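You operate a simulated robot arm through the tools that you are given. There is no shell and no other tool.

Carry out the task below with a simulated robot arm. There is one attempt and no reset: what you move stays moved.

Task
Zero the calipers, then set them within a millimetre of the hanger eye's size.
Fine: first put the bush from the jaws back on the press board; the size is printed on the eye.
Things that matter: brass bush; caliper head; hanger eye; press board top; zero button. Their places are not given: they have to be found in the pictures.

Only the result counts: the job must be done as asked and must still hold three seconds after the hand-in. Knocking over, shifting, dropping, spilling or breaking anything else fails it.

Robot
A 7-joint arm with a two-finger gripper, fixed in place. Base frame: the origin is at the foot of the arm, x ahead of it, y to its left, z up; the work surface is at about z = 0. Lengths are in mm, angles in degrees, forces in N, time in s.
With the tool pointing down near the work surface it reaches from about 160 to 380 mm from the base axis. Its first joint turns from -72.0 to 72.0 degrees. Payload 0.6 kg.
The TCP is the grasp point between the finger pads, 22 mm short of the fingertips. In the tool frame z runs along the fingers and y along their closing line. The gripper opens to 92 mm; its body begins 65 mm behind the TCP.
Orientation is that of the tool frame in the base frame, as [roll, pitch, yaw] about the fixed x, y, z axes, in that order (R = Rz(yaw) Ry(pitch) Rx(roll)). With the fingers straight down and closing along the base's y, the tool's x points along the base's -x, its y along +y and its z along -z.

Tools
- The arm moves only by the tool move_arm. Its argument "motion" is a list of rows, each an object (a shift or turn left out is 0, a gripper value left out holds the last) with "translation": the shift along the tool's x, y, z in units of 20 mm (1.0 is 20 mm), a list of three; "dr": the turn, a rotation vector about the tool's x, y, z in units of 6 degrees (1.0 is 6 degrees), a list of three; "gripper": the gripper command, from -1 (shut) to 1 (fully open), values between in proportion. In form: [{"translation": [dx, dy, dz], "dr": [rx, ry, rz], "gripper": gripper}, ...]. A call has 1 to 20 rows; each row shifts and turns the commanded pose from where the row before left it, along the tool's axes as they then stand. A call with a number of a shift or a turn outside -1 to 1 is refused whole. Each row takes 0.2 s and may step no farther than 50 mm and 8.6 degrees from the row before; otherwise, or with a gripper value out of range, the whole call is refused. Where a pose cannot be reached the arm comes as near as it can. A force on the tool above 50 N (or 10 N above the force at the start of the call, whichever is more), or a blocked arm, ends the call early, and 0.2 s more pass. The fingers move at their own pace (about 59.9 mm/s each) and stop on an object; they squeeze with about 26 N. The grip force told is the motor's: it shows also when the fingers shut on nothing. Time passes only in rows, and 0.2 s behind the last, so rows that do not move let the fingers close. It gives the time, the measured TCP pose, the force on the tool (base axes), the opening and the grip force at its end, in the units of the frame above (readings bear some noise), with the torque about the TCP (base axes, N m) and any sound that the robot's microphone picked up, and new pictures: "pictures" is both (left out), scene, wrist or none.
- Cameras (640 x 400 px; columns grow to the right, rows downward): "scene" is fixed at [45.9, -259.8, 420.7]; the picture's right is [0.88, -0.48, 0.00], its down [-0.19, -0.35, -0.92] and it looks along [0.44, 0.80, -0.40] (base axes); focal length 264 px, centre (320, 200). "wrist" rides on the gripper at [71, 19, -102] in the tool frame; the picture's right is [-0.26, 0.97, 0.00], its down [-0.75, -0.20, -0.63] and it looks along [-0.60, -0.16, 0.78] (tool axes); focal length 280 px, centre (320, 200).
- locate(camera, pixels): for up to 12 pixels [column, row] of the newest picture of that camera ("zoom" is the newest enlarged one), the place [x, y, z] in the base frame of the surface seen there, good to about 2 mm. No time passes.
- zoom(camera, box): a new picture of the part [left, top, right, bottom] of that camera's present view, enlarged. No time passes.
- job_done(): hands the job in; it is judged then, once.

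Unless the task says otherwise, let go and move clear before handing in.

The tools are called after "Emit:" by a JSON object that holds its "name" and its "arguments". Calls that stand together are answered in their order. move_arm: Moves the arm, as the interface text tells. Its arguments: {"type":"object","properties":{"motion":{"type":"array"},"pictures":{"type":"string","enum":["both","scene","wrist","none"]}},"required":["motion"]} The other tools are called the same way: locate (camera, pixels) gives the place of the surface under pixels of a picture; zoom (camera, box) takes an enlarged picture of a part of a camera's view; job_done () hands the job in.

At the start:

```text
t: 0.0
tcp_pos: [197.1, 51.8, 316.4]
tool_rot: [-179.9, 0.0, -179.9]
force: [-0.5, -0.5, 0.6]
torque: [0.01, -0.04, -0.01]
finger_gap: 91.9
gripper_force: 0.1
```

scene: 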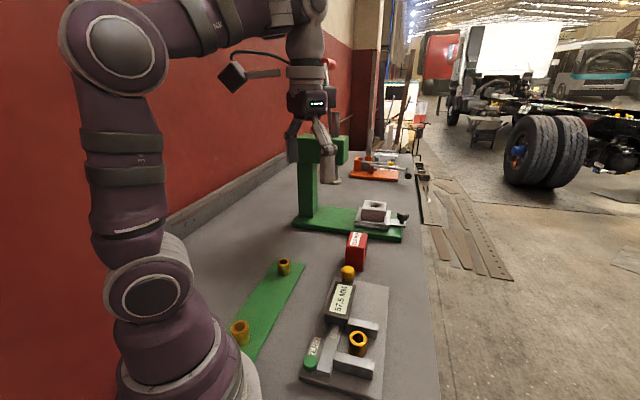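
wrist: 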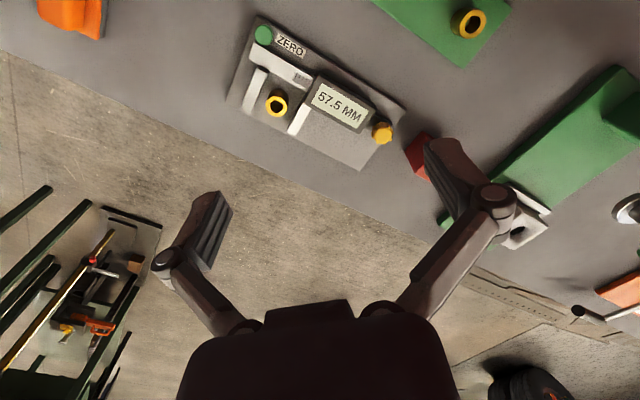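

The scene shows the caliper rig around (345,340) with a display reading 57.5 MM, a brass bush at (358,343) between the jaws, a green ZERO button at (311,362), a yellow knob at (348,272), and a green board with two bushes at (283,267) and (240,330). I'll zoom in to find details.

Emit:
{"name": "zoom", "arguments": {"camera": "scene", "box": [220, 220, 420, 400]}}

Emit:
{"name": "zoom", "arguments": {"camera": "wrist", "box": [220, 0, 440, 180]}}

Emit:
{"name": "zoom", "arguments": {"camera": "scene", "box": [280, 130, 440, 290]}}

```text
2.22 times, centred on (320, 310) of scene
```

zoom: 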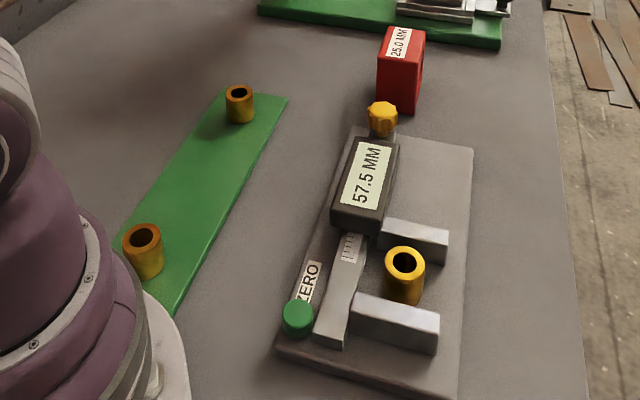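

```text
2.22 times, centred on (330, 90) of wrist
```

zoom: 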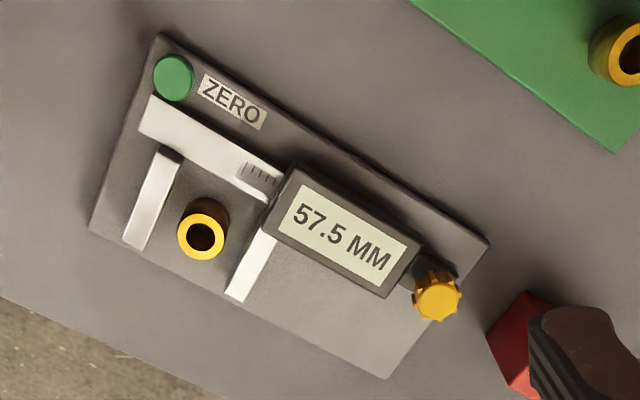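

```text
2.50 times, centred on (360, 210) of scene
```

zoom: 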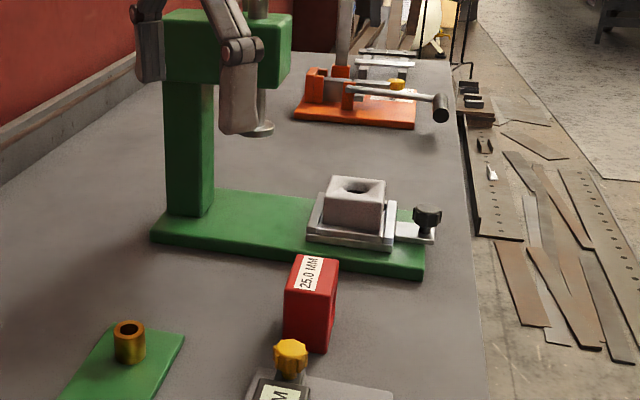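

The zoom shows a red 25.0 MM block at (357,250), a press with a grey block with a hole at (375,210), and a green strip with two bushes. I'll locate the key points in both cameras.

Emit:
{"name": "locate", "arguments": {"camera": "scene", "pixels": [[311, 359], [358, 339], [348, 271], [285, 262], [240, 325], [260, 300], [375, 205], [340, 215], [357, 237], [340, 298], [375, 290], [300, 265]]}}

Emit:
{"name": "locate", "arguments": {"camera": "wrist", "pixels": [[264, 35], [276, 104], [341, 103], [383, 131], [258, 90], [300, 118], [292, 46], [468, 24], [440, 20], [250, 100], [355, 165], [276, 96]]}}

Emit:
{"name": "zoom", "arguments": {"camera": "scene", "box": [340, 180, 420, 230]}}

Emit:
{"name": "zoom", "arguments": {"camera": "scene", "box": [300, 310, 400, 400]}}

```text
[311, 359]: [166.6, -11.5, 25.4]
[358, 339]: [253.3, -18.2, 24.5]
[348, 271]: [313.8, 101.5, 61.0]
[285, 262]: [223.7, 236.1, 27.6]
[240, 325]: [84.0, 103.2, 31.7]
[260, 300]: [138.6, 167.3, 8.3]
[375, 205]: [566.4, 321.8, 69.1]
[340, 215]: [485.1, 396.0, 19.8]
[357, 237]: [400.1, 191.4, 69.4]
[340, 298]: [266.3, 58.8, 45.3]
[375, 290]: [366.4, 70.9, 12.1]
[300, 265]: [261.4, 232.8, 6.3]
```

```text
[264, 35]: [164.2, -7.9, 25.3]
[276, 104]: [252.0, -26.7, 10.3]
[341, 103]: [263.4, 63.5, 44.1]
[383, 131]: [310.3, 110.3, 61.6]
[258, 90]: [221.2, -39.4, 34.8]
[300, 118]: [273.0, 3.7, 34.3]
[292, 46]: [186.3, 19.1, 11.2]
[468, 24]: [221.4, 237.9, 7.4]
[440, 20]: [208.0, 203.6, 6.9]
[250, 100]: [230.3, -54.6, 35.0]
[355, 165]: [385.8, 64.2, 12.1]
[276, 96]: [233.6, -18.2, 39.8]
```

```text
8.00 times, centred on (380, 205) of scene
```

zoom: 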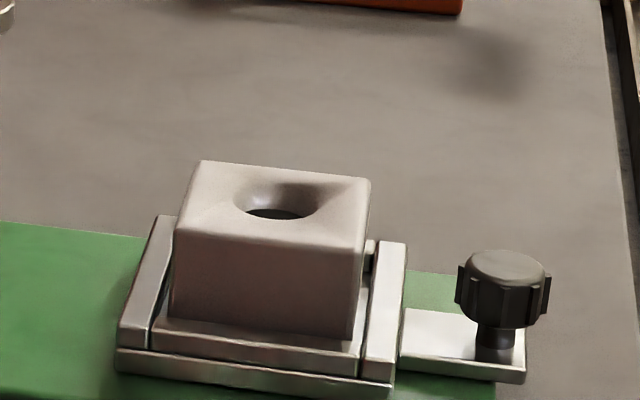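

```text
4.44 times, centred on (350, 355) of scene
```

zoom: 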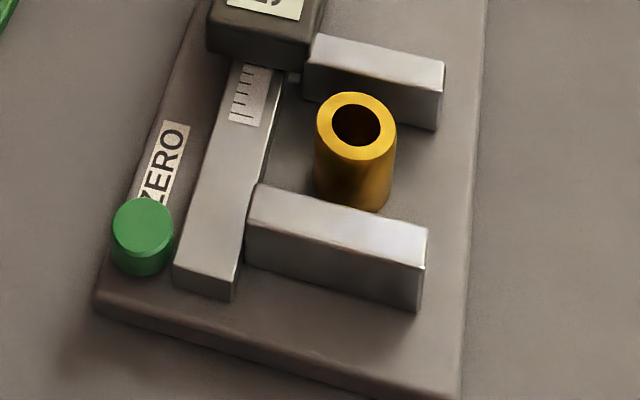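

Key places: button about (165,-10,25), bush about (250,-20), head about (265,60,45), knob about (311,106,61), green strip at z≈7. I'll locate more edges to get the caliper axis and the strip's outline.

Emit:
{"name": "locate", "arguments": {"camera": "zoom", "pixels": [[262, 192], [420, 235], [335, 212], [320, 42], [440, 68], [380, 55], [330, 108], [385, 132], [357, 98], [357, 153], [142, 218], [205, 262]]}}

Emit:
{"name": "zoom", "arguments": {"camera": "wrist", "box": [340, 0, 640, 180]}}

Emit:
{"name": "zoom", "arguments": {"camera": "scene", "box": [220, 250, 320, 360]}}

```text
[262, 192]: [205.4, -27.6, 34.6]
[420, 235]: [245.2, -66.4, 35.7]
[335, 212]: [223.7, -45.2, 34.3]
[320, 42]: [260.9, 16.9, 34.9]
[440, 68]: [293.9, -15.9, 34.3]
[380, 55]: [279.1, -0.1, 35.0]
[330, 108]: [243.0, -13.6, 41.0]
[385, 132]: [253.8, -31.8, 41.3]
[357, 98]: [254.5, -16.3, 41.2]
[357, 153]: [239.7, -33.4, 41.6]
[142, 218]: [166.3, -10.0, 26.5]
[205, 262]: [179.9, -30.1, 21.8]
```

```text
2.13 times, centred on (490, 90) of wrist
```

zoom: 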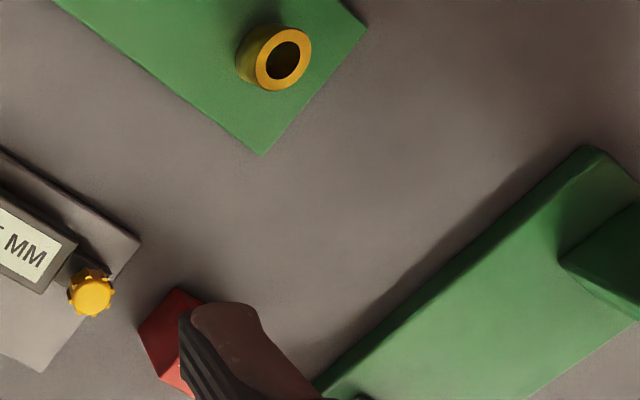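

```text
3.64 times, centred on (270, 305) of scene
```

zoom: 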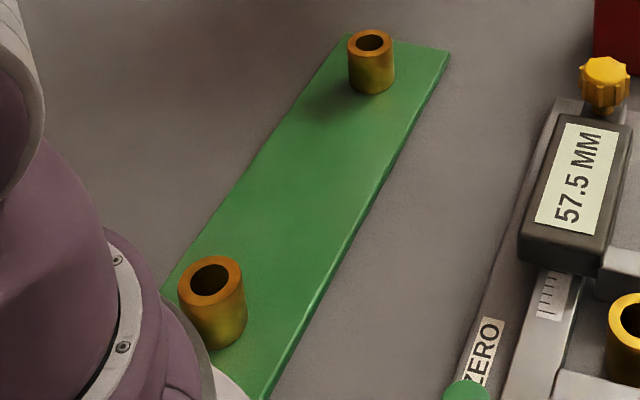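

The jaws run along about (1,-1)/√2, so the caliper axis is at 45°; the bush is centred near (247,-24) with top z≈41. I'll locate the green strip's corners and the finger surfaces (wrist pixels (205,225), (450,150)) to learn the finger dimensions.

Emit:
{"name": "locate", "arguments": {"camera": "wrist", "pixels": [[215, 195], [230, 205], [197, 258], [210, 268], [195, 225], [168, 262], [428, 150], [462, 140], [425, 170], [470, 210], [490, 195], [440, 190]]}}

Emit:
{"name": "locate", "arguments": {"camera": "zoom", "pixels": [[348, 34], [448, 52], [165, 290], [265, 397], [370, 45], [210, 283], [300, 200], [213, 345], [372, 92], [388, 97], [240, 345], [330, 300]]}}

Emit:
{"name": "zoom", "arguments": {"camera": "wrist", "box": [140, 120, 540, 370]}}

```text
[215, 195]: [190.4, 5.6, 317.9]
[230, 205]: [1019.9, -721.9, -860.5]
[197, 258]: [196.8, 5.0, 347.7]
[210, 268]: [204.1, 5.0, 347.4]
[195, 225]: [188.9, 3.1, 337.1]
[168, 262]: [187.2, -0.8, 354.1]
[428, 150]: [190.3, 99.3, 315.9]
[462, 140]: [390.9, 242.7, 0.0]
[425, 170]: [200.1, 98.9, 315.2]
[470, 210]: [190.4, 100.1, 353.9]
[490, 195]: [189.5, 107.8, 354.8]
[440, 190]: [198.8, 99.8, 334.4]
```

```text
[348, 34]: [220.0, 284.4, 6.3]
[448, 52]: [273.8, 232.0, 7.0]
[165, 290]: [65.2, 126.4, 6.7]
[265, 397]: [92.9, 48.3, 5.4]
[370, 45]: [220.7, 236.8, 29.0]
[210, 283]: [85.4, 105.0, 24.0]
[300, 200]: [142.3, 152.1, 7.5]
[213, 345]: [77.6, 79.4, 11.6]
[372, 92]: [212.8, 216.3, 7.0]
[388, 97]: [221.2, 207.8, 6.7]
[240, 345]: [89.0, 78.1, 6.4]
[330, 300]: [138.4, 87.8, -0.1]
```

```text
1.60 times, centred on (340, 245) of wrist
```

zoom: 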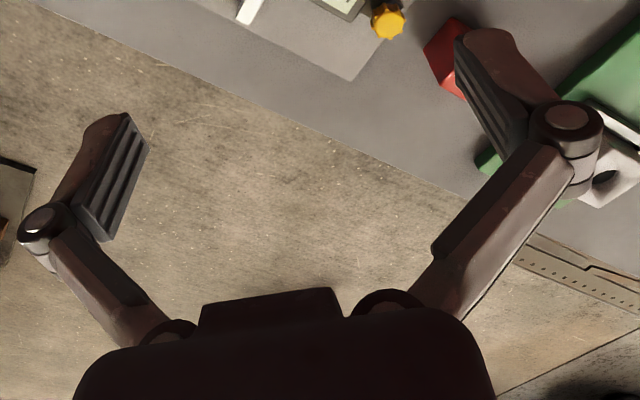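

The finger pads are about 14 mm wide, and the green strip lies at 45° with its middle near (160,170). I'll shift the arm in +y to see the red 25.0 MM block past the finger.

Emit:
{"name": "move_arm", "arguments": {"motion": [{"translation": [0, 1, 0], "gripper": 1}, {"translation": [0, 1, 0]}, {"translation": [0, 1, 0]}, {"translation": [0, 1, 0]}, {"translation": [0, 1, 0]}]}}

```text
t: 1.2
tcp_pos: [198.6, 150.9, 316.6]
tool_rot: [-179.9, 0.1, 180.0]
force: [-0.3, 0.0, 0.4]
torque: [0.0, 0.0, -0.01]
finger_gap: 92.4
gripper_force: 0.1
```

scene: 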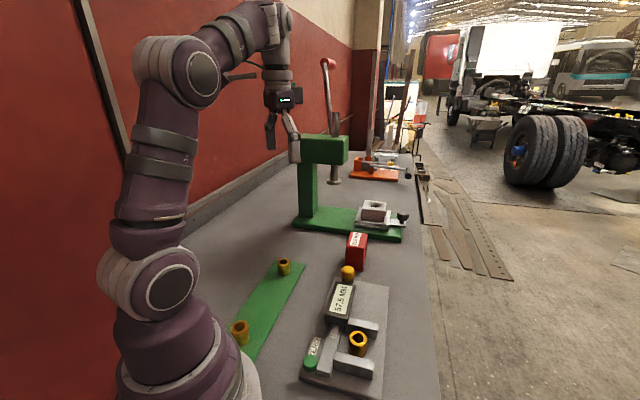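
wrist: 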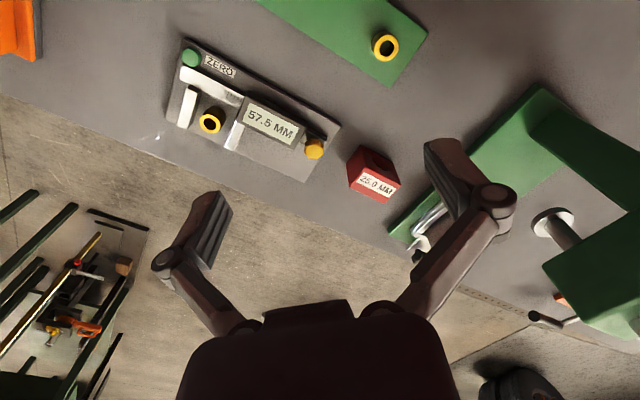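

Emit:
{"name": "zoom", "arguments": {"camera": "wrist", "box": [310, 130, 450, 260]}}

Emit:
{"name": "zoom", "arguments": {"camera": "wrist", "box": [150, 30, 350, 190]}}

Emit:
{"name": "zoom", "arguments": {"camera": "scene", "box": [325, 215, 395, 285]}}

Emit:
{"name": "zoom", "arguments": {"camera": "scene", "box": [280, 120, 440, 250]}}

```text
3.08 times, centred on (380, 195) of wrist
```

zoom: 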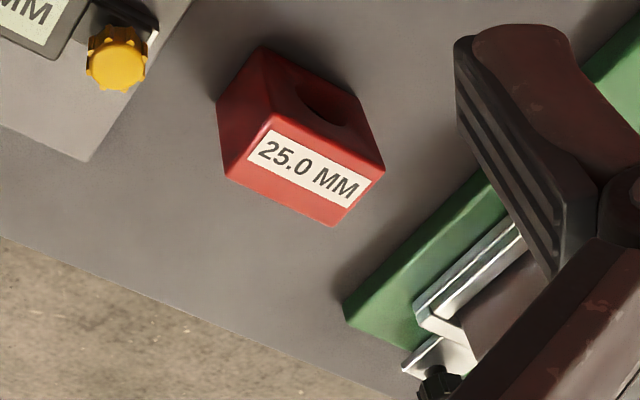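

```text
2.50 times, centred on (250, 110) of wrist
```

zoom: 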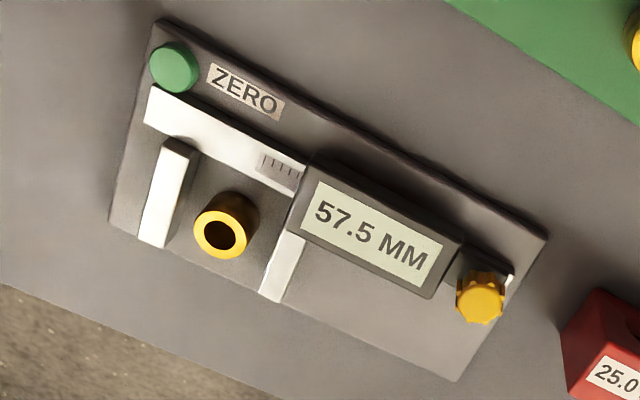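

```text
5.71 times, centred on (360, 250) of scene
```

zoom: 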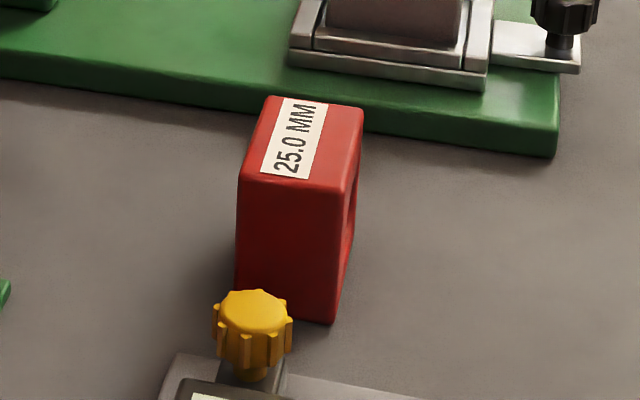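

```text
3.08 times, centred on (360, 185) of scene
```

zoom: 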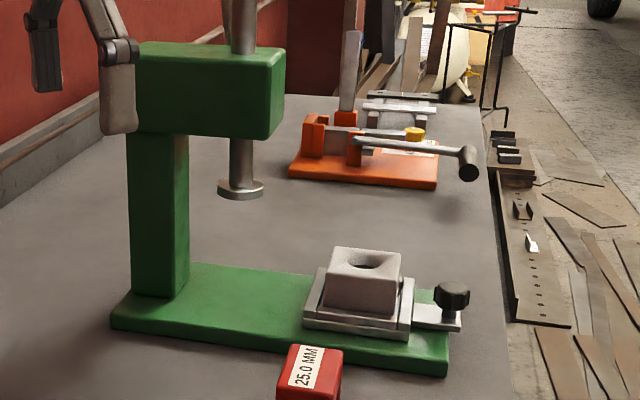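

The red block has a hole through it and carries the label 25.0 MM, so it is the hanger eye and 25.0 mm is the target. Now I'll locate the head's corners, the beam, and the board edges in the wrist view.

Emit:
{"name": "locate", "arguments": {"camera": "wrist", "pixels": [[250, 97], [241, 121], [303, 130], [296, 146], [272, 122], [314, 147], [305, 137], [322, 152], [185, 68], [230, 105], [310, 165], [211, 122]]}}

Emit:
{"name": "locate", "arguments": {"camera": "scene", "pixels": [[334, 282], [353, 284], [330, 315], [349, 322], [341, 300], [348, 268], [357, 331], [358, 354], [335, 345], [322, 370], [331, 335], [366, 378]]}}

```text
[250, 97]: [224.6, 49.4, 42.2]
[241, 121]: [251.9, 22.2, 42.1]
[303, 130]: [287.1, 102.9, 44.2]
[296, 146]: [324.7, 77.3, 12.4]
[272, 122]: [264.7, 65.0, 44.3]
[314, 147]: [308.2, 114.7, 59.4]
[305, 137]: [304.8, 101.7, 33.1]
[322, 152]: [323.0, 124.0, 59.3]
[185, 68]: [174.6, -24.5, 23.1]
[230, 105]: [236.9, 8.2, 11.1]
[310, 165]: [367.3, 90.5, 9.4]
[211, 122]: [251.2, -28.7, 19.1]
```

```text
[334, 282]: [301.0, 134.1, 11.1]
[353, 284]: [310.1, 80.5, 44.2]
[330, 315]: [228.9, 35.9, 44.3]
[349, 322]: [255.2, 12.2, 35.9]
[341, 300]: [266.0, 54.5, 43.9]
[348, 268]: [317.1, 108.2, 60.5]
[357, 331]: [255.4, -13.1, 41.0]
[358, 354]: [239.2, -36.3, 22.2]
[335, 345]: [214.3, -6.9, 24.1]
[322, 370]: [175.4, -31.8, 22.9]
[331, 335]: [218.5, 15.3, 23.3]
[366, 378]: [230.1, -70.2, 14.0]
```

The head top is z≈44, spanning about 80 mm along the axis, 38 mm wide, centred near (267,65); the bush sits at (248,-24). I'll turn the tool by -45° so the fingers close across the caliper axis, half close, and move above the bush.

Emit:
{"name": "move_arm", "arguments": {"motion": [{"dr": [0, 0, -1], "gripper": 0.05}, {"dr": [0, 0, -1]}, {"dr": [0, 0, -1]}, {"dr": [0, 0, -1]}, {"dr": [0, 0, -1]}, {"dr": [0, 0, -1]}, {"dr": [0, 0, -1]}, {"dr": [0, 0, -0.5]}, {"translation": [0.5, -0.88, 0.9]}, {"translation": [0.5, -0.88, 0.9]}, {"translation": [0.5, -0.88, 0.9]}, {"translation": [0.5, -0.88, 0.9]}, {"translation": [0.5, -0.88, 0.9]}, {"translation": [0.5, -0.88, 0.9]}, {"translation": [0.5, -0.88, 0.9]}, {"translation": [0.5, -0.88, 0.9]}, {"translation": [0.44, -0.88, 0.9]}, {"translation": [0, 0, 0]}]}}

```text
t: 5.0
tcp_pos: [246.1, -22.8, 155.6]
tool_rot: [-180.0, 0.1, -134.9]
force: [-0.1, 0.0, 0.1]
torque: [-0.02, 0.01, -0.02]
finger_gap: 48.1
gripper_force: 0.0
```

scene: 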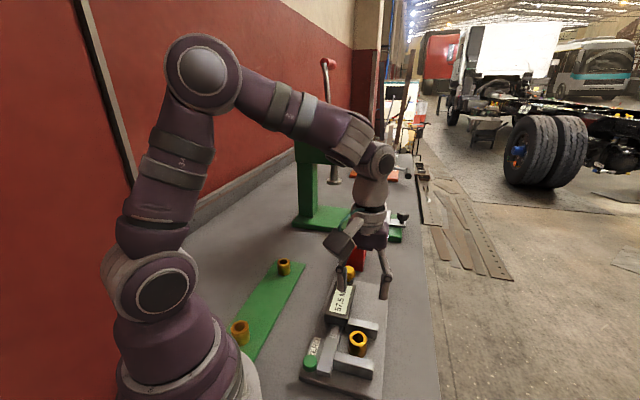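
wrist: 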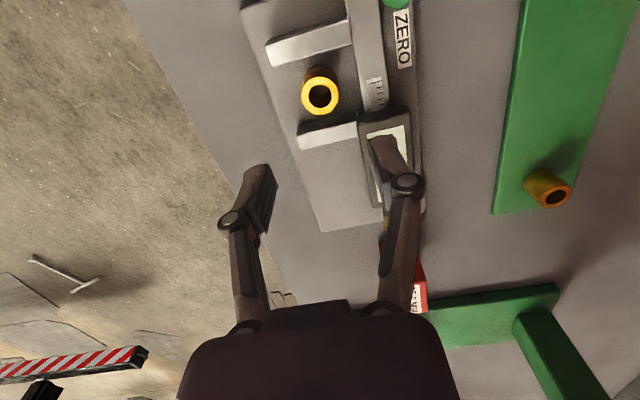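

The TCP is above the bush (wrist bush at (320,92)), gap 48 mm. I'll check the finger thickness and verify the bush and surroundings from this viewpoint.

Emit:
{"name": "zoom", "arguments": {"camera": "wrist", "box": [210, 130, 450, 280]}}

Emit:
{"name": "locate", "arguments": {"camera": "wrist", "pixels": [[250, 170], [270, 170], [262, 220], [232, 218], [380, 140], [400, 140], [408, 170], [320, 74], [304, 92], [337, 92], [320, 110], [320, 77]]}}

Emit:
{"name": "zoom", "arguments": {"camera": "wrist", "box": [230, 0, 430, 150]}}

```text
2.67 times, centred on (330, 205) of wrist
```

zoom: 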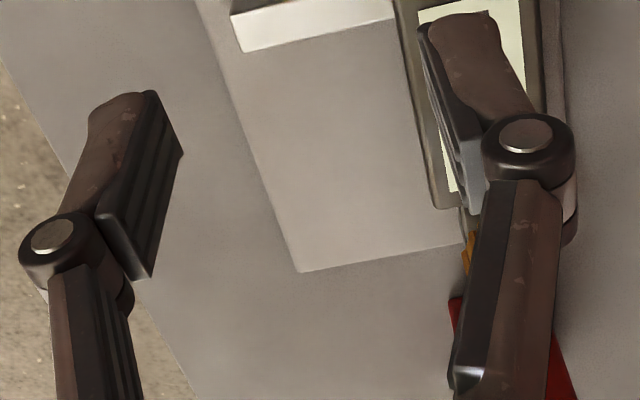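

```text
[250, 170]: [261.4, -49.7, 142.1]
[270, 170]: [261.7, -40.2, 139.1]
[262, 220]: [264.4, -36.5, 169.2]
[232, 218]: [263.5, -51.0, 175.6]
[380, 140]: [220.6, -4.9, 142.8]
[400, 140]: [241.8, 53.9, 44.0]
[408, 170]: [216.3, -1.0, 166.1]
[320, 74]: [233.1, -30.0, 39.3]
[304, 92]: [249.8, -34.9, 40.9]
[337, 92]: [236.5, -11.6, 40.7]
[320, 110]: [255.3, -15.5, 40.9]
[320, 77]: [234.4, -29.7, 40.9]
```

```text
2.67 times, centred on (330, 75) of wrist
```

zoom: 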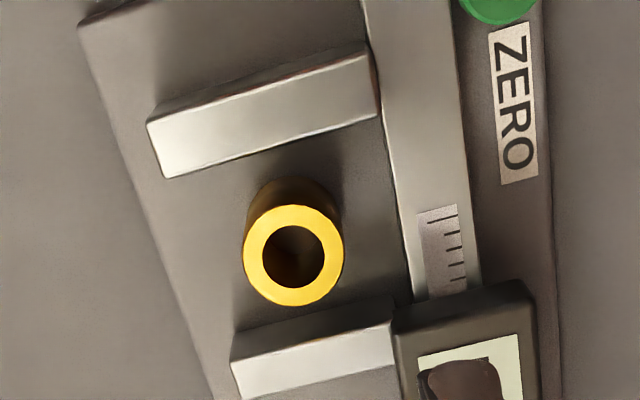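

The bush centre at wrist pixel (320,96) coincides with where the TCP axis projects, so alignment is good; fingers are about 9 mm thick. I'll narrow the gap to about 43 mm and descend partway, then check.

Emit:
{"name": "move_arm", "arguments": {"motion": [{"translation": [0, 0, 1], "gripper": -0.06}, {"translation": [0, 0, 1]}, {"translation": [0, 0, 1]}, {"translation": [0, 0, 0.9]}, {"translation": [0, 0, 0]}]}}

```text
t: 6.2
tcp_pos: [244.9, -21.7, 79.0]
tool_rot: [-179.9, 0.2, -135.0]
force: [0.4, 0.7, 0.2]
torque: [-0.01, 0.01, -0.04]
finger_gap: 43.1
gripper_force: 0.1
```

scene: 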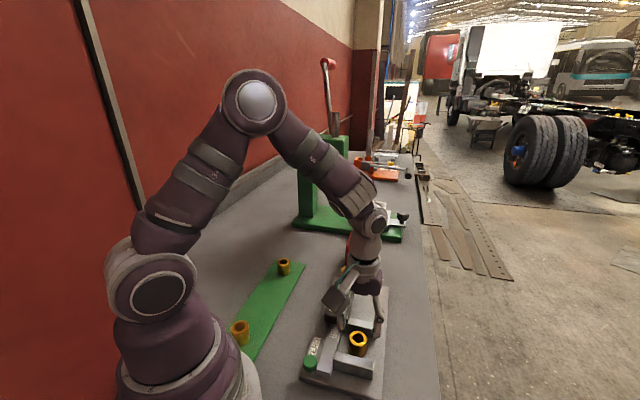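
wrist: 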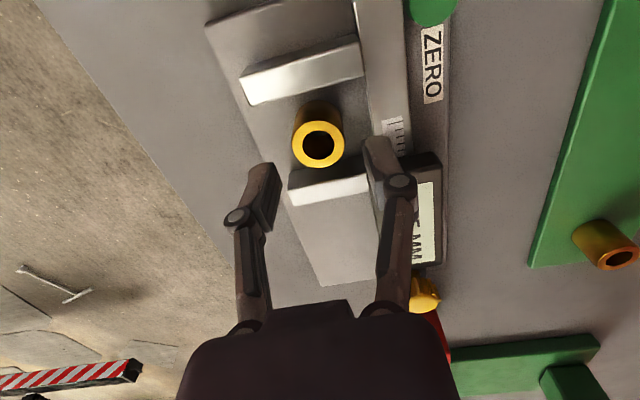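

The bush centre (318,144) matches the projected TCP axis (320,144), so it is aligned within about 1 mm. I'll descend to z≈40 and close on the bush.

Emit:
{"name": "move_arm", "arguments": {"motion": [{"translation": [0, 0, 0.65]}, {"translation": [0, 0, 0.65]}, {"translation": [0, 0, 0.62]}, {"translation": [0, 0, 0]}]}}

```text
t: 7.2
tcp_pos: [245.6, -23.8, 39.3]
tool_rot: [-179.9, 0.1, -135.0]
force: [0.9, 0.0, 1.1]
torque: [-0.01, -0.08, -0.02]
finger_gap: 42.7
gripper_force: 0.0
```

scene: 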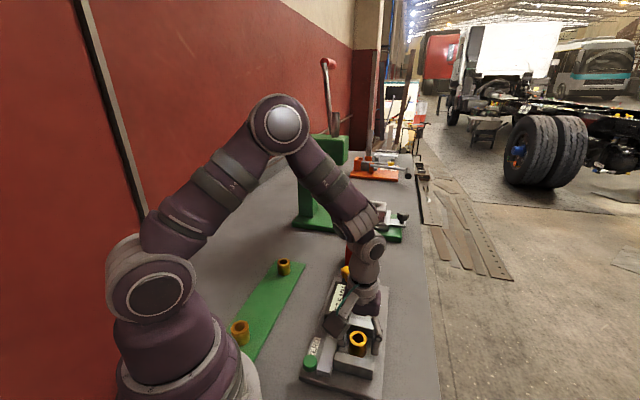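
wrist: 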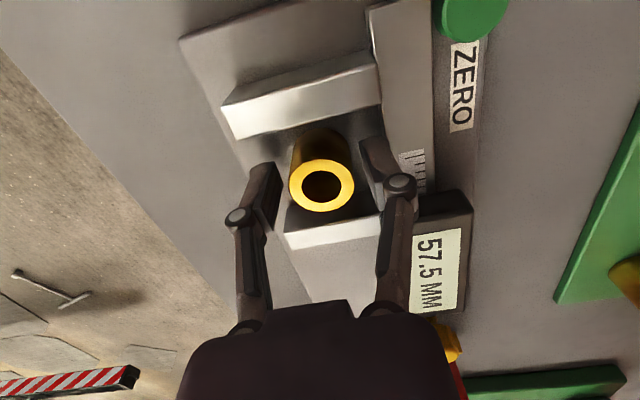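

The fingers straddle the bush (centre (321,186)) with no contact force. I'll close on it in place.

Emit:
{"name": "move_arm", "arguments": {"motion": [{"gripper": -1}, {}, {}], "pictures": "wrist"}}

```text
t: 8.0
tcp_pos: [246.4, -23.7, 40.8]
tool_rot: [-180.0, 0.1, -135.0]
force: [0.2, 0.4, 1.0]
torque: [0.01, 0.02, -0.02]
finger_gap: 29.0
gripper_force: 25.6
```

wrist: 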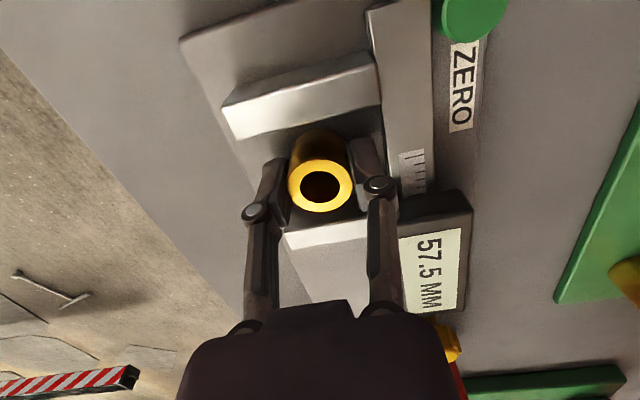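

The bush is held (gap 29 mm, grip 25.6 N). I'll lift it straight up.

Emit:
{"name": "move_arm", "arguments": {"motion": [{"translation": [0, 0, -0.5]}, {"translation": [0, 0, -0.8]}, {"translation": [0, 0, -1]}, {"translation": [0, 0, -1]}, {"translation": [0, 0, -0.7]}, {}]}}

```text
t: 9.4
tcp_pos: [246.9, -24.0, 121.3]
tool_rot: [-179.9, 0.1, -135.0]
force: [-0.3, 0.1, 0.2]
torque: [0.01, -0.01, 0.01]
finger_gap: 0.0
gripper_force: 26.3
```

scene: 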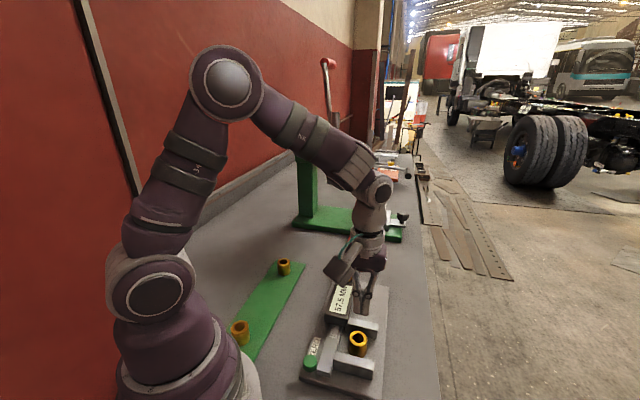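
wrist: 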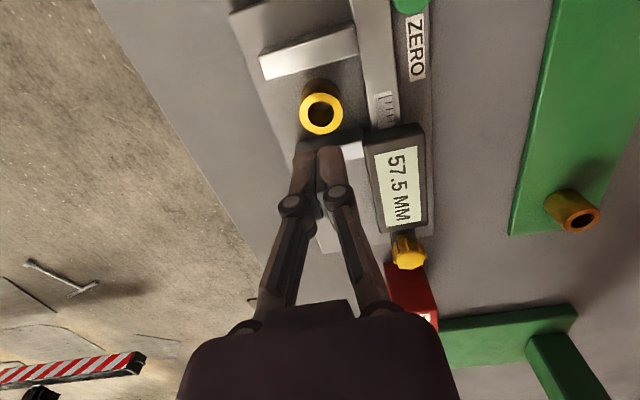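

The fingers closed to 0 and the bush is still standing in the jaws at (321,113): it slipped out of the grip. I'll reopen, go down lower for a fuller grip, close longer and lift in small steps.

Emit:
{"name": "move_arm", "arguments": {"motion": [{"gripper": -0.06}, {}, {"translation": [0, 0, 0.8]}, {"translation": [0, 0, 0.9]}, {"translation": [0, 0, 0.9]}, {"translation": [0, 0, 0.8]}, {"translation": [0, 0, 0.5]}, {}]}}

Emit:
{"name": "zoom", "arguments": {"camera": "wrist", "box": [200, 80, 440, 260]}}

Emit:
{"name": "zoom", "arguments": {"camera": "scene", "box": [300, 280, 400, 400]}}

```text
t: 11.2
tcp_pos: [246.4, -22.5, 40.8]
tool_rot: [-179.9, 0.2, -135.0]
force: [1.6, -1.1, -0.7]
torque: [0.01, -0.01, 0.02]
finger_gap: 42.5
gripper_force: 0.1
```

scene: 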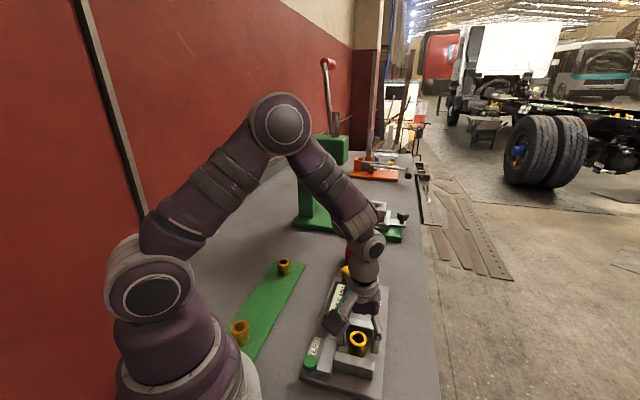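
wrist: 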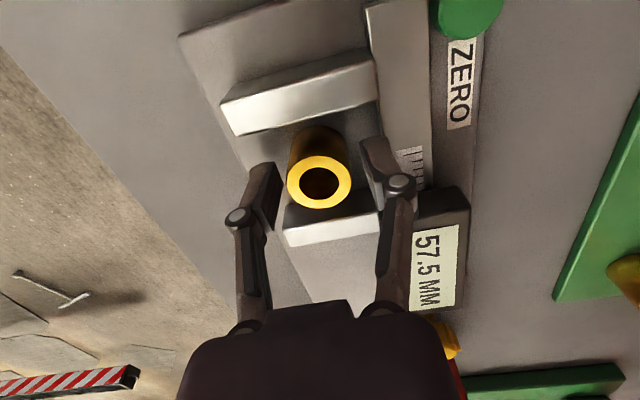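

```text
2.22 times, centred on (320, 170) of wrist
```

zoom: 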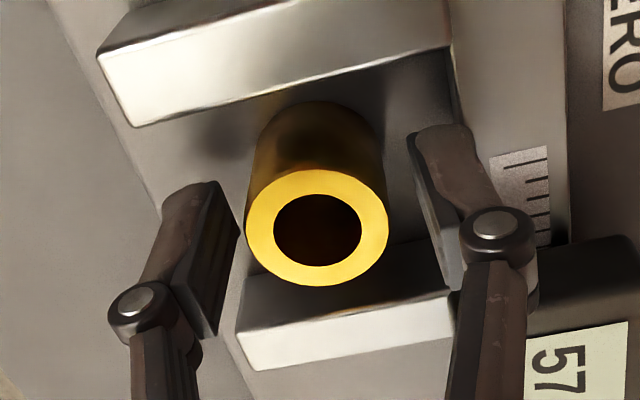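

```text
3.33 times, centred on (350, 340) of scene
```

zoom: 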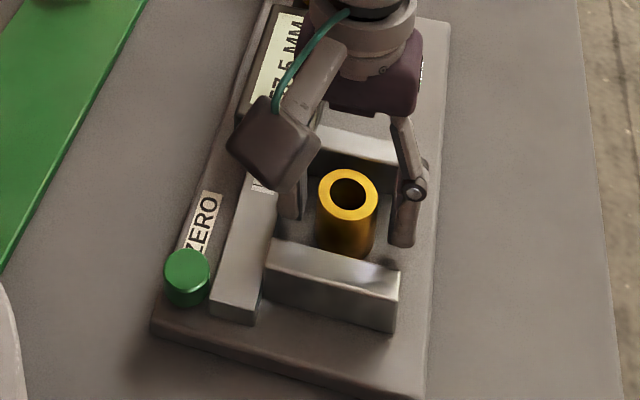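

The bush is centred between the fingers at (319,182). I'll lower 5 mm more, then close and wait.

Emit:
{"name": "move_arm", "arguments": {"motion": [{"translation": [0, 0, 0.13]}, {"translation": [0, 0, 0.12]}, {"gripper": -1}, {}, {}, {}, {}], "pictures": "wrist"}}

Emit:
{"name": "move_arm", "arguments": {"motion": [{"translation": [0, 0, -0.1]}, {"translation": [0, 0, -0.1]}, {"translation": [0, 0, -0.1]}, {"translation": [0, 0, -0.1]}, {}]}}

```text
t: 12.8
tcp_pos: [246.5, -23.5, 37.0]
tool_rot: [-179.9, 0.1, -135.0]
force: [3.0, -0.9, 3.4]
torque: [0.02, -0.06, 0.03]
finger_gap: 29.2
gripper_force: 25.2
```

wrist: 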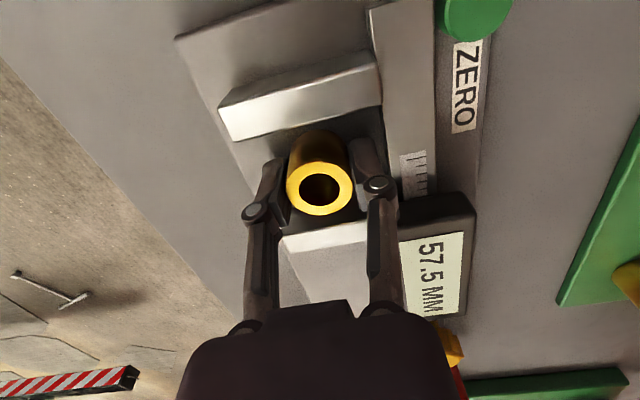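

```text
t: 14.0
tcp_pos: [246.5, -23.4, 43.6]
tool_rot: [-179.9, 0.2, -135.0]
force: [-0.8, 0.3, -1.0]
torque: [-0.01, 0.0, 0.0]
finger_gap: 29.2
gripper_force: 25.9
```

scene: 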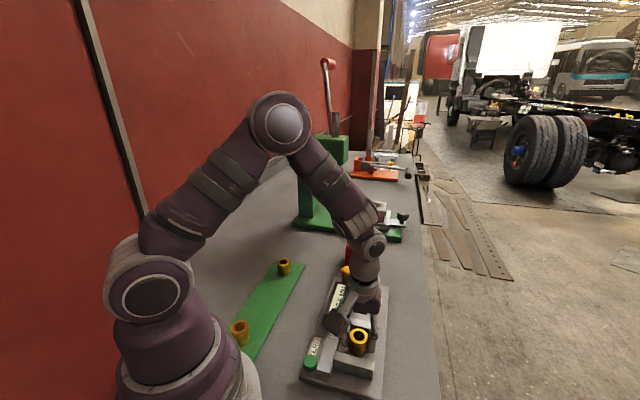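
wrist: 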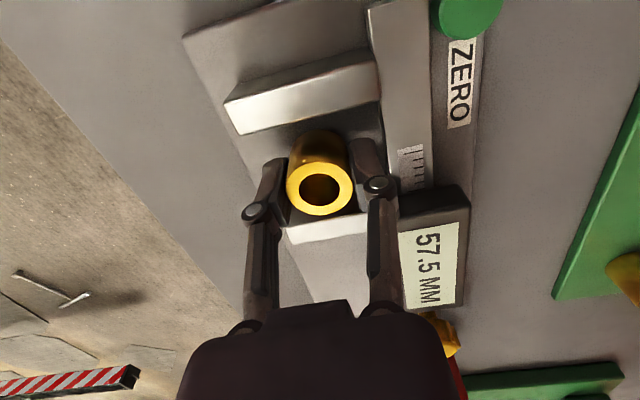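

The bush stays at (320,188) in the wrist picture while the TCP rose 6.6 mm, so it is being lifted this time. I'll continue slowly.

Emit:
{"name": "move_arm", "arguments": {"motion": [{"translation": [0, 0, -0.2]}, {"translation": [0, 0, -0.2]}, {"translation": [0, 0, -0.2]}, {"translation": [0, 0, -0.2]}, {"translation": [0, 0, -0.2]}, {}], "pictures": "wrist"}}

```text
t: 15.4
tcp_pos: [246.5, -24.5, 64.8]
tool_rot: [-179.9, 0.1, -135.0]
force: [-0.7, 0.1, -1.1]
torque: [0.0, -0.01, 0.04]
finger_gap: 28.9
gripper_force: 25.7
```

wrist: 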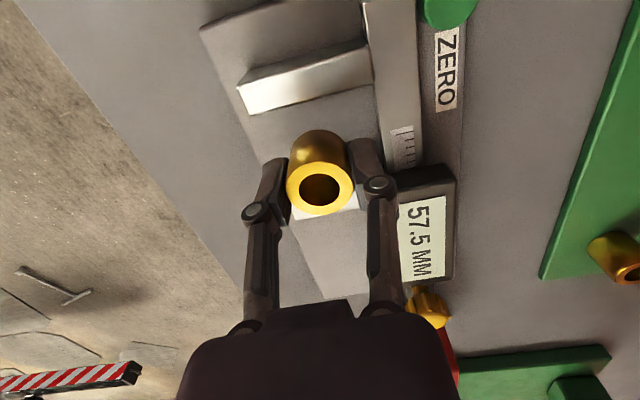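

Still firmly held at (320,188). Continuing the lift to about z=110.

Emit:
{"name": "move_arm", "arguments": {"motion": [{"translation": [0, 0, -0.3]}, {"translation": [0, 0, -0.3]}, {"translation": [0, 0, -0.3]}, {"translation": [0, 0, -0.3]}, {"translation": [0, 0, -0.3]}, {"translation": [0, 0, -0.3]}, {"translation": [0, 0, -0.3]}, {"translation": [0, 0, -0.2]}, {}]}}

```text
t: 17.4
tcp_pos: [245.2, -23.9, 110.3]
tool_rot: [-179.9, 0.2, -135.0]
force: [-0.5, -1.0, -1.0]
torque: [-0.03, 0.04, -0.04]
finger_gap: 29.0
gripper_force: 26.0
```

scene: 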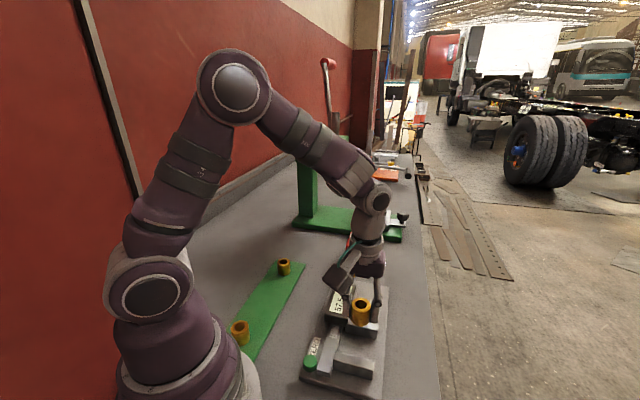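
wrist: 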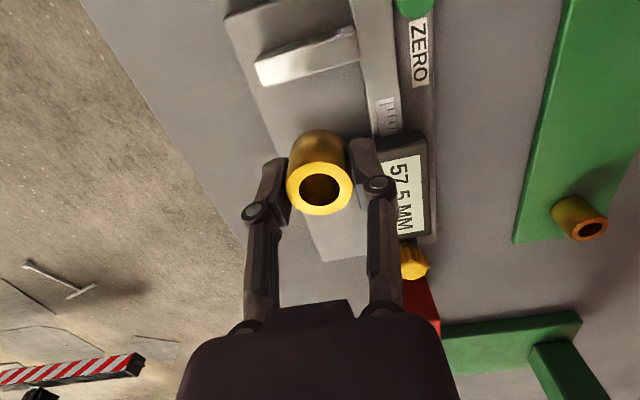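

The bush is held and clear of the rig. I'll carry it sideways to above the middle of the green strip, around (161,171).

Emit:
{"name": "move_arm", "arguments": {"motion": [{"translation": [-0.15, 0.35, 0]}, {"translation": [-0.3, 0.75, 0]}, {"translation": [-0.33, 0.83, 0]}, {"translation": [-0.33, 0.83, 0]}, {"translation": [-0.33, 0.83, 0]}, {"translation": [-0.33, 0.83, 0]}, {"translation": [-0.33, 0.83, 0]}, {"translation": [-0.33, 0.83, 0]}, {"translation": [-0.33, 0.83, 0]}, {"translation": [-0.33, 0.83, 0]}, {"translation": [-0.33, 0.83, 0]}, {"translation": [-0.3, 0.8, 0]}, {"translation": [-0.2, 0.52, 0]}, {}]}}

```text
t: 20.4
tcp_pos: [161.8, 171.1, 108.0]
tool_rot: [-179.9, 0.1, -135.0]
force: [0.1, -0.2, -2.0]
torque: [-0.01, 0.0, -0.02]
finger_gap: 28.9
gripper_force: 26.2
```

scene: 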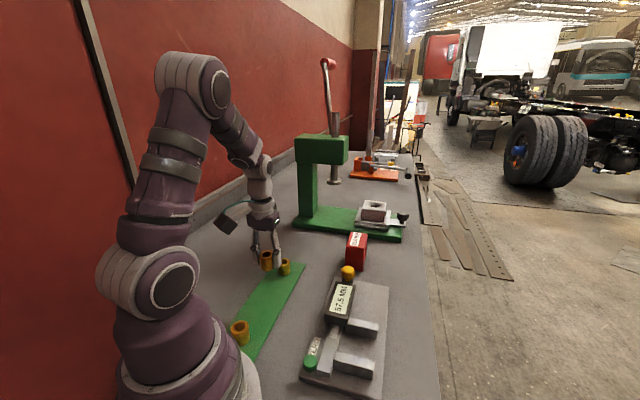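
wrist: 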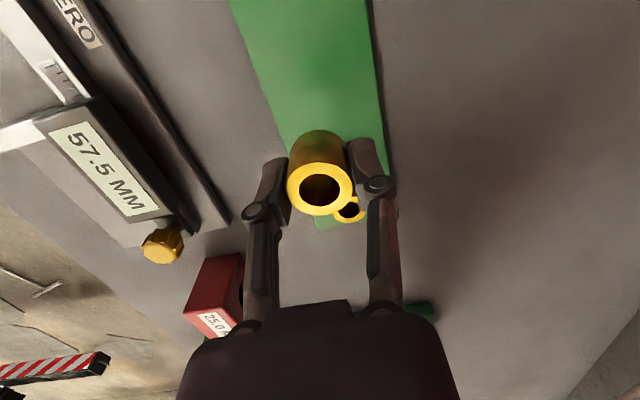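

The bush is over the middle of the strip. I'll descend, slowing near z≈32 where the bush bottom should meet the strip top.

Emit:
{"name": "move_arm", "arguments": {"motion": [{"translation": [0, 0, 0.4]}, {"translation": [0, 0, 0.6]}, {"translation": [0, 0, 0.6]}, {"translation": [0, 0, 0.6]}, {"translation": [0, 0, 0.5]}, {"translation": [0, 0, 0.4]}, {"translation": [0, 0, 0.2]}, {}]}}

```text
t: 22.2
tcp_pos: [163.1, 171.3, 44.2]
tool_rot: [-180.0, 0.2, -135.0]
force: [-0.6, -0.7, -1.0]
torque: [0.0, 0.01, 0.0]
finger_gap: 29.1
gripper_force: 26.1
```

scene: 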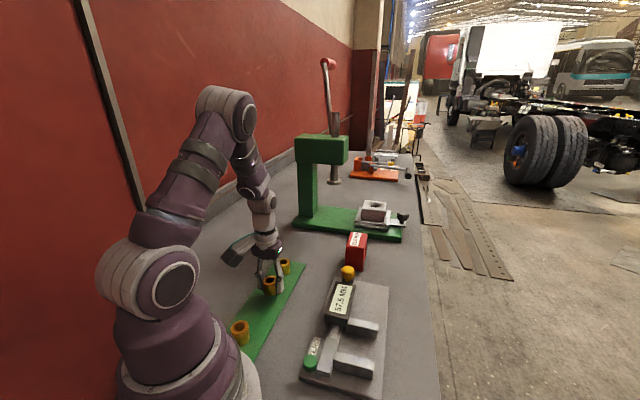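
wrist: 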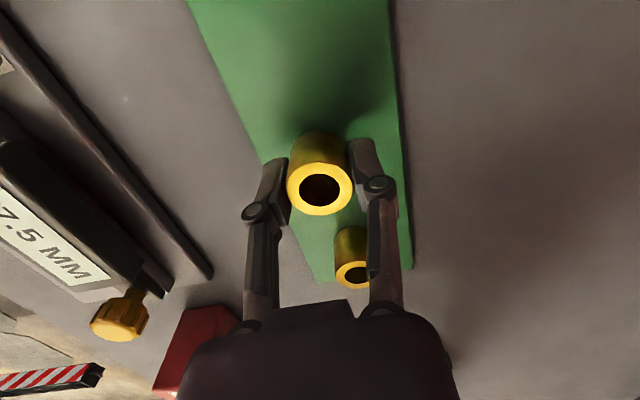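

The bush (320,188) is above the strip with clear space around it. I'll go down slowly, watching for contact.

Emit:
{"name": "move_arm", "arguments": {"motion": [{"translation": [0, 0, 0.15]}, {"translation": [0, 0, 0.15]}, {"translation": [0, 0, 0.1]}, {"translation": [0, 0, 0.07]}, {}, {}], "pictures": "scene"}}

Emit:
{"name": "zoom", "arguments": {"camera": "scene", "box": [220, 240, 320, 320]}}

```text
t: 23.6
tcp_pos: [162.1, 172.0, 34.9]
tool_rot: [-179.9, 0.1, -135.0]
force: [-0.5, -0.6, -1.7]
torque: [-0.02, 0.0, -0.04]
finger_gap: 28.6
gripper_force: 25.7
```

scene: 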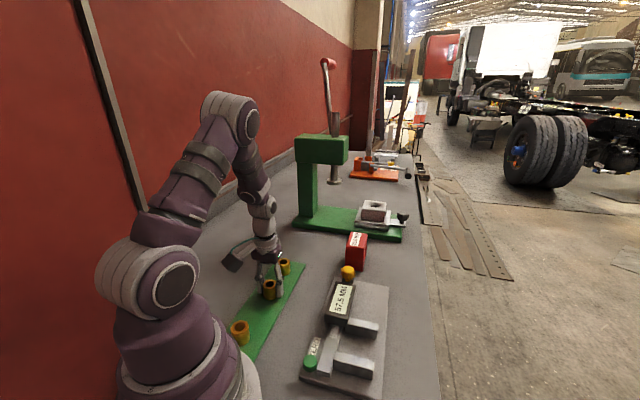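

```text
5.00 times, centred on (270, 280) of scene
```

zoom: 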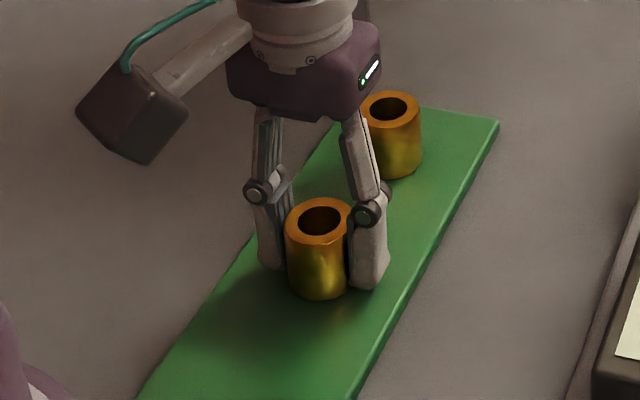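

No contact yet (z force -1.7 N, just the bush weight); I'll lower a couple of millimetres more.

Emit:
{"name": "move_arm", "arguments": {"motion": [{"translation": [0, 0, 0.05]}, {"translation": [0, 0, 0.05]}, {}], "pictures": "none"}}

```text
t: 24.4
tcp_pos: [161.9, 172.7, 33.0]
tool_rot: [-179.8, 0.1, -135.0]
force: [2.7, -3.7, 22.2]
torque: [-0.12, -0.03, -0.01]
finger_gap: 28.8
gripper_force: 25.9
```

Contact at z=33 with 22 N upward, so the bush stands on the strip. I'll ease up slightly and open the fingers.

Emit:
{"name": "move_arm", "arguments": {"motion": [{"translation": [0, 0, -0.03]}, {"gripper": -0.2}, {"gripper": -0.02}, {}, {}]}}

```text
t: 25.6
tcp_pos: [162.4, 173.0, 33.0]
tool_rot: [-180.0, 0.2, -135.0]
force: [-0.2, 0.3, -0.6]
torque: [0.04, 0.0, 0.01]
finger_gap: 45.1
gripper_force: 0.0
```

scene: 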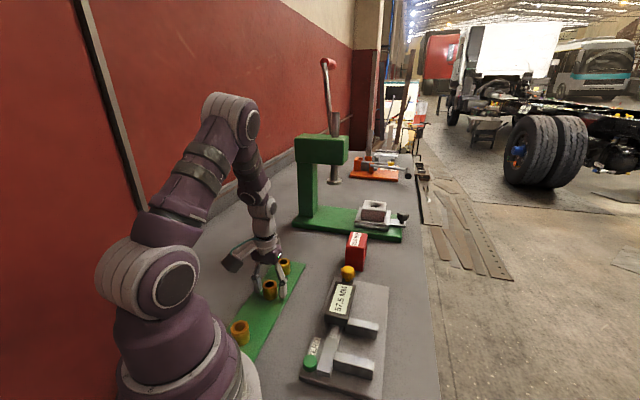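
wrist: 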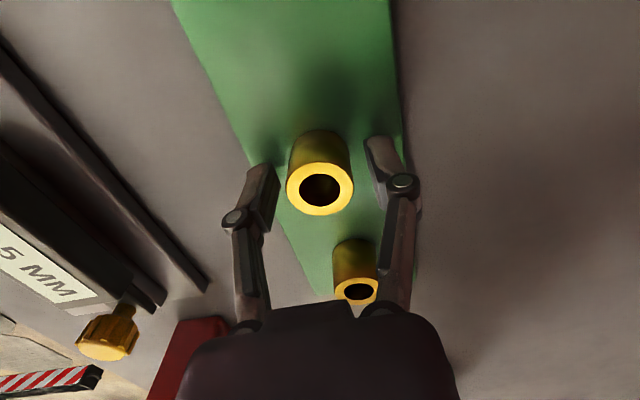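

The bush stands upright and free between the opened fingers at (320,188). I'll rise straight up.

Emit:
{"name": "move_arm", "arguments": {"motion": [{"translation": [0, 0, -0.4]}, {"translation": [0, 0, -0.8]}, {"translation": [0, 0, -1]}, {"translation": [0, 0, -1]}, {"translation": [0, 0, -1]}, {"translation": [0, 0, -0.8]}, {}]}}

Emit:
{"name": "zoom", "arguments": {"camera": "scene", "box": [220, 240, 400, 390]}}

```text
t: 27.2
tcp_pos: [161.8, 172.1, 133.0]
tool_rot: [-180.0, 0.0, -135.0]
force: [-0.7, 0.6, -0.3]
torque: [0.0, -0.01, -0.04]
finger_gap: 45.1
gripper_force: 0.1
```

scene: 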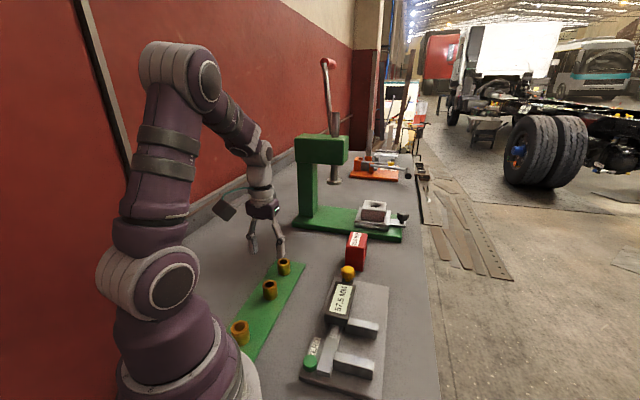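
wrist: 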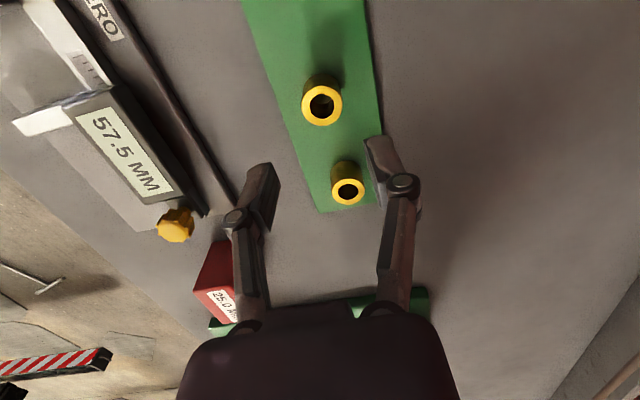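

```text
2.67 times, centred on (310, 315) of scene
```

zoom: 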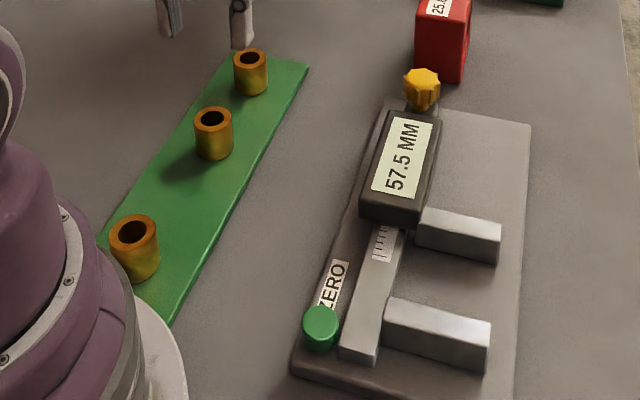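

The rig is now empty and the three bushes stand on the strip. I'll move above the caliper head (about (267,65)), opening the fingers to about 62 mm.

Emit:
{"name": "move_arm", "arguments": {"motion": [{"translation": [0, -0.7, 0], "gripper": 0.35}, {"translation": [0, -1, 0]}, {"translation": [0, -1, 0]}, {"translation": [0, -1, 0]}, {"translation": [0, -1, 0]}, {"translation": [0, -1, 0]}, {"translation": [0, -1, 0]}, {"translation": [0, -0.8, 0]}, {}]}}

Emit:
{"name": "zoom", "arguments": {"camera": "wrist", "box": [200, 0, 440, 240]}}

```text
t: 29.2
tcp_pos: [267.6, 67.3, 136.1]
tool_rot: [-179.9, 0.0, -135.0]
force: [0.1, -0.4, 0.3]
torque: [0.0, -0.01, -0.01]
finger_gap: 62.1
gripper_force: 0.0
```

scene: 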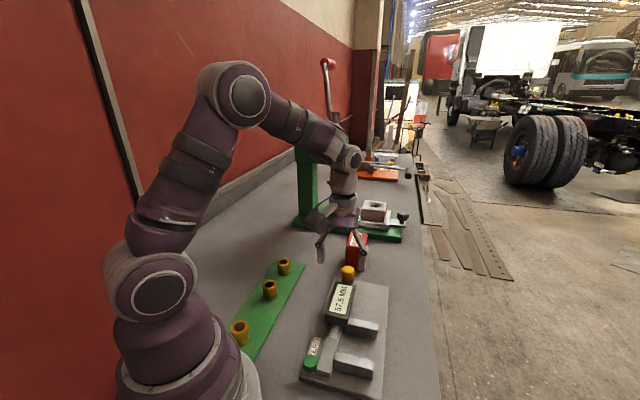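
wrist: 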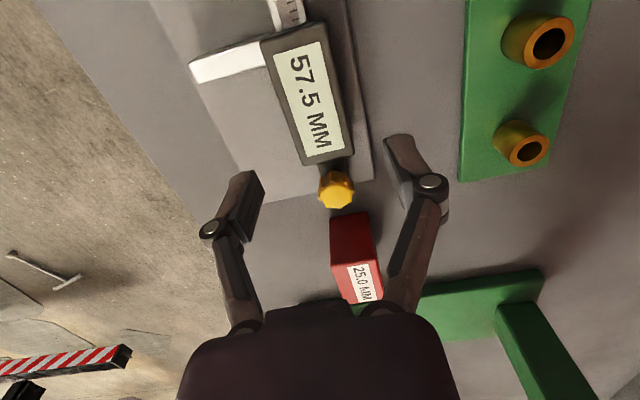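

```text
1.67 times, centred on (320, 120) of wrist
```

zoom: 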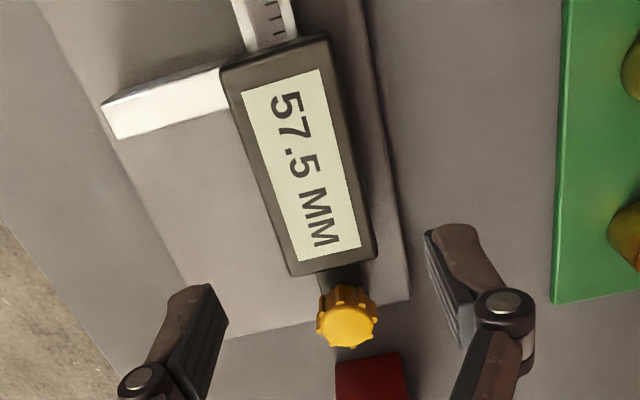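

The head lies under the TCP with the display at wrist (308,105); I'll locate its side edges to centre the grip.

Emit:
{"name": "locate", "arguments": {"camera": "wrist", "pixels": [[266, 48], [283, 105], [293, 150], [325, 33], [343, 100], [349, 140], [303, 162], [285, 100], [341, 100], [300, 40], [320, 150], [336, 190]]}}

```text
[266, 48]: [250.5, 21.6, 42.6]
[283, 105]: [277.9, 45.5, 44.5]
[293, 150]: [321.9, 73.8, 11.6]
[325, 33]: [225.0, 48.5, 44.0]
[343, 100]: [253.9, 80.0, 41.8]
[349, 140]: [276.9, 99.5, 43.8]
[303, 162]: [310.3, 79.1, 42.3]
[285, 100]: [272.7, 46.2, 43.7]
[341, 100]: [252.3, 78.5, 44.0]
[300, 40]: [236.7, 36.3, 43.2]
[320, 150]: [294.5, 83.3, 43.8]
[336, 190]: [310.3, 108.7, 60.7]
```

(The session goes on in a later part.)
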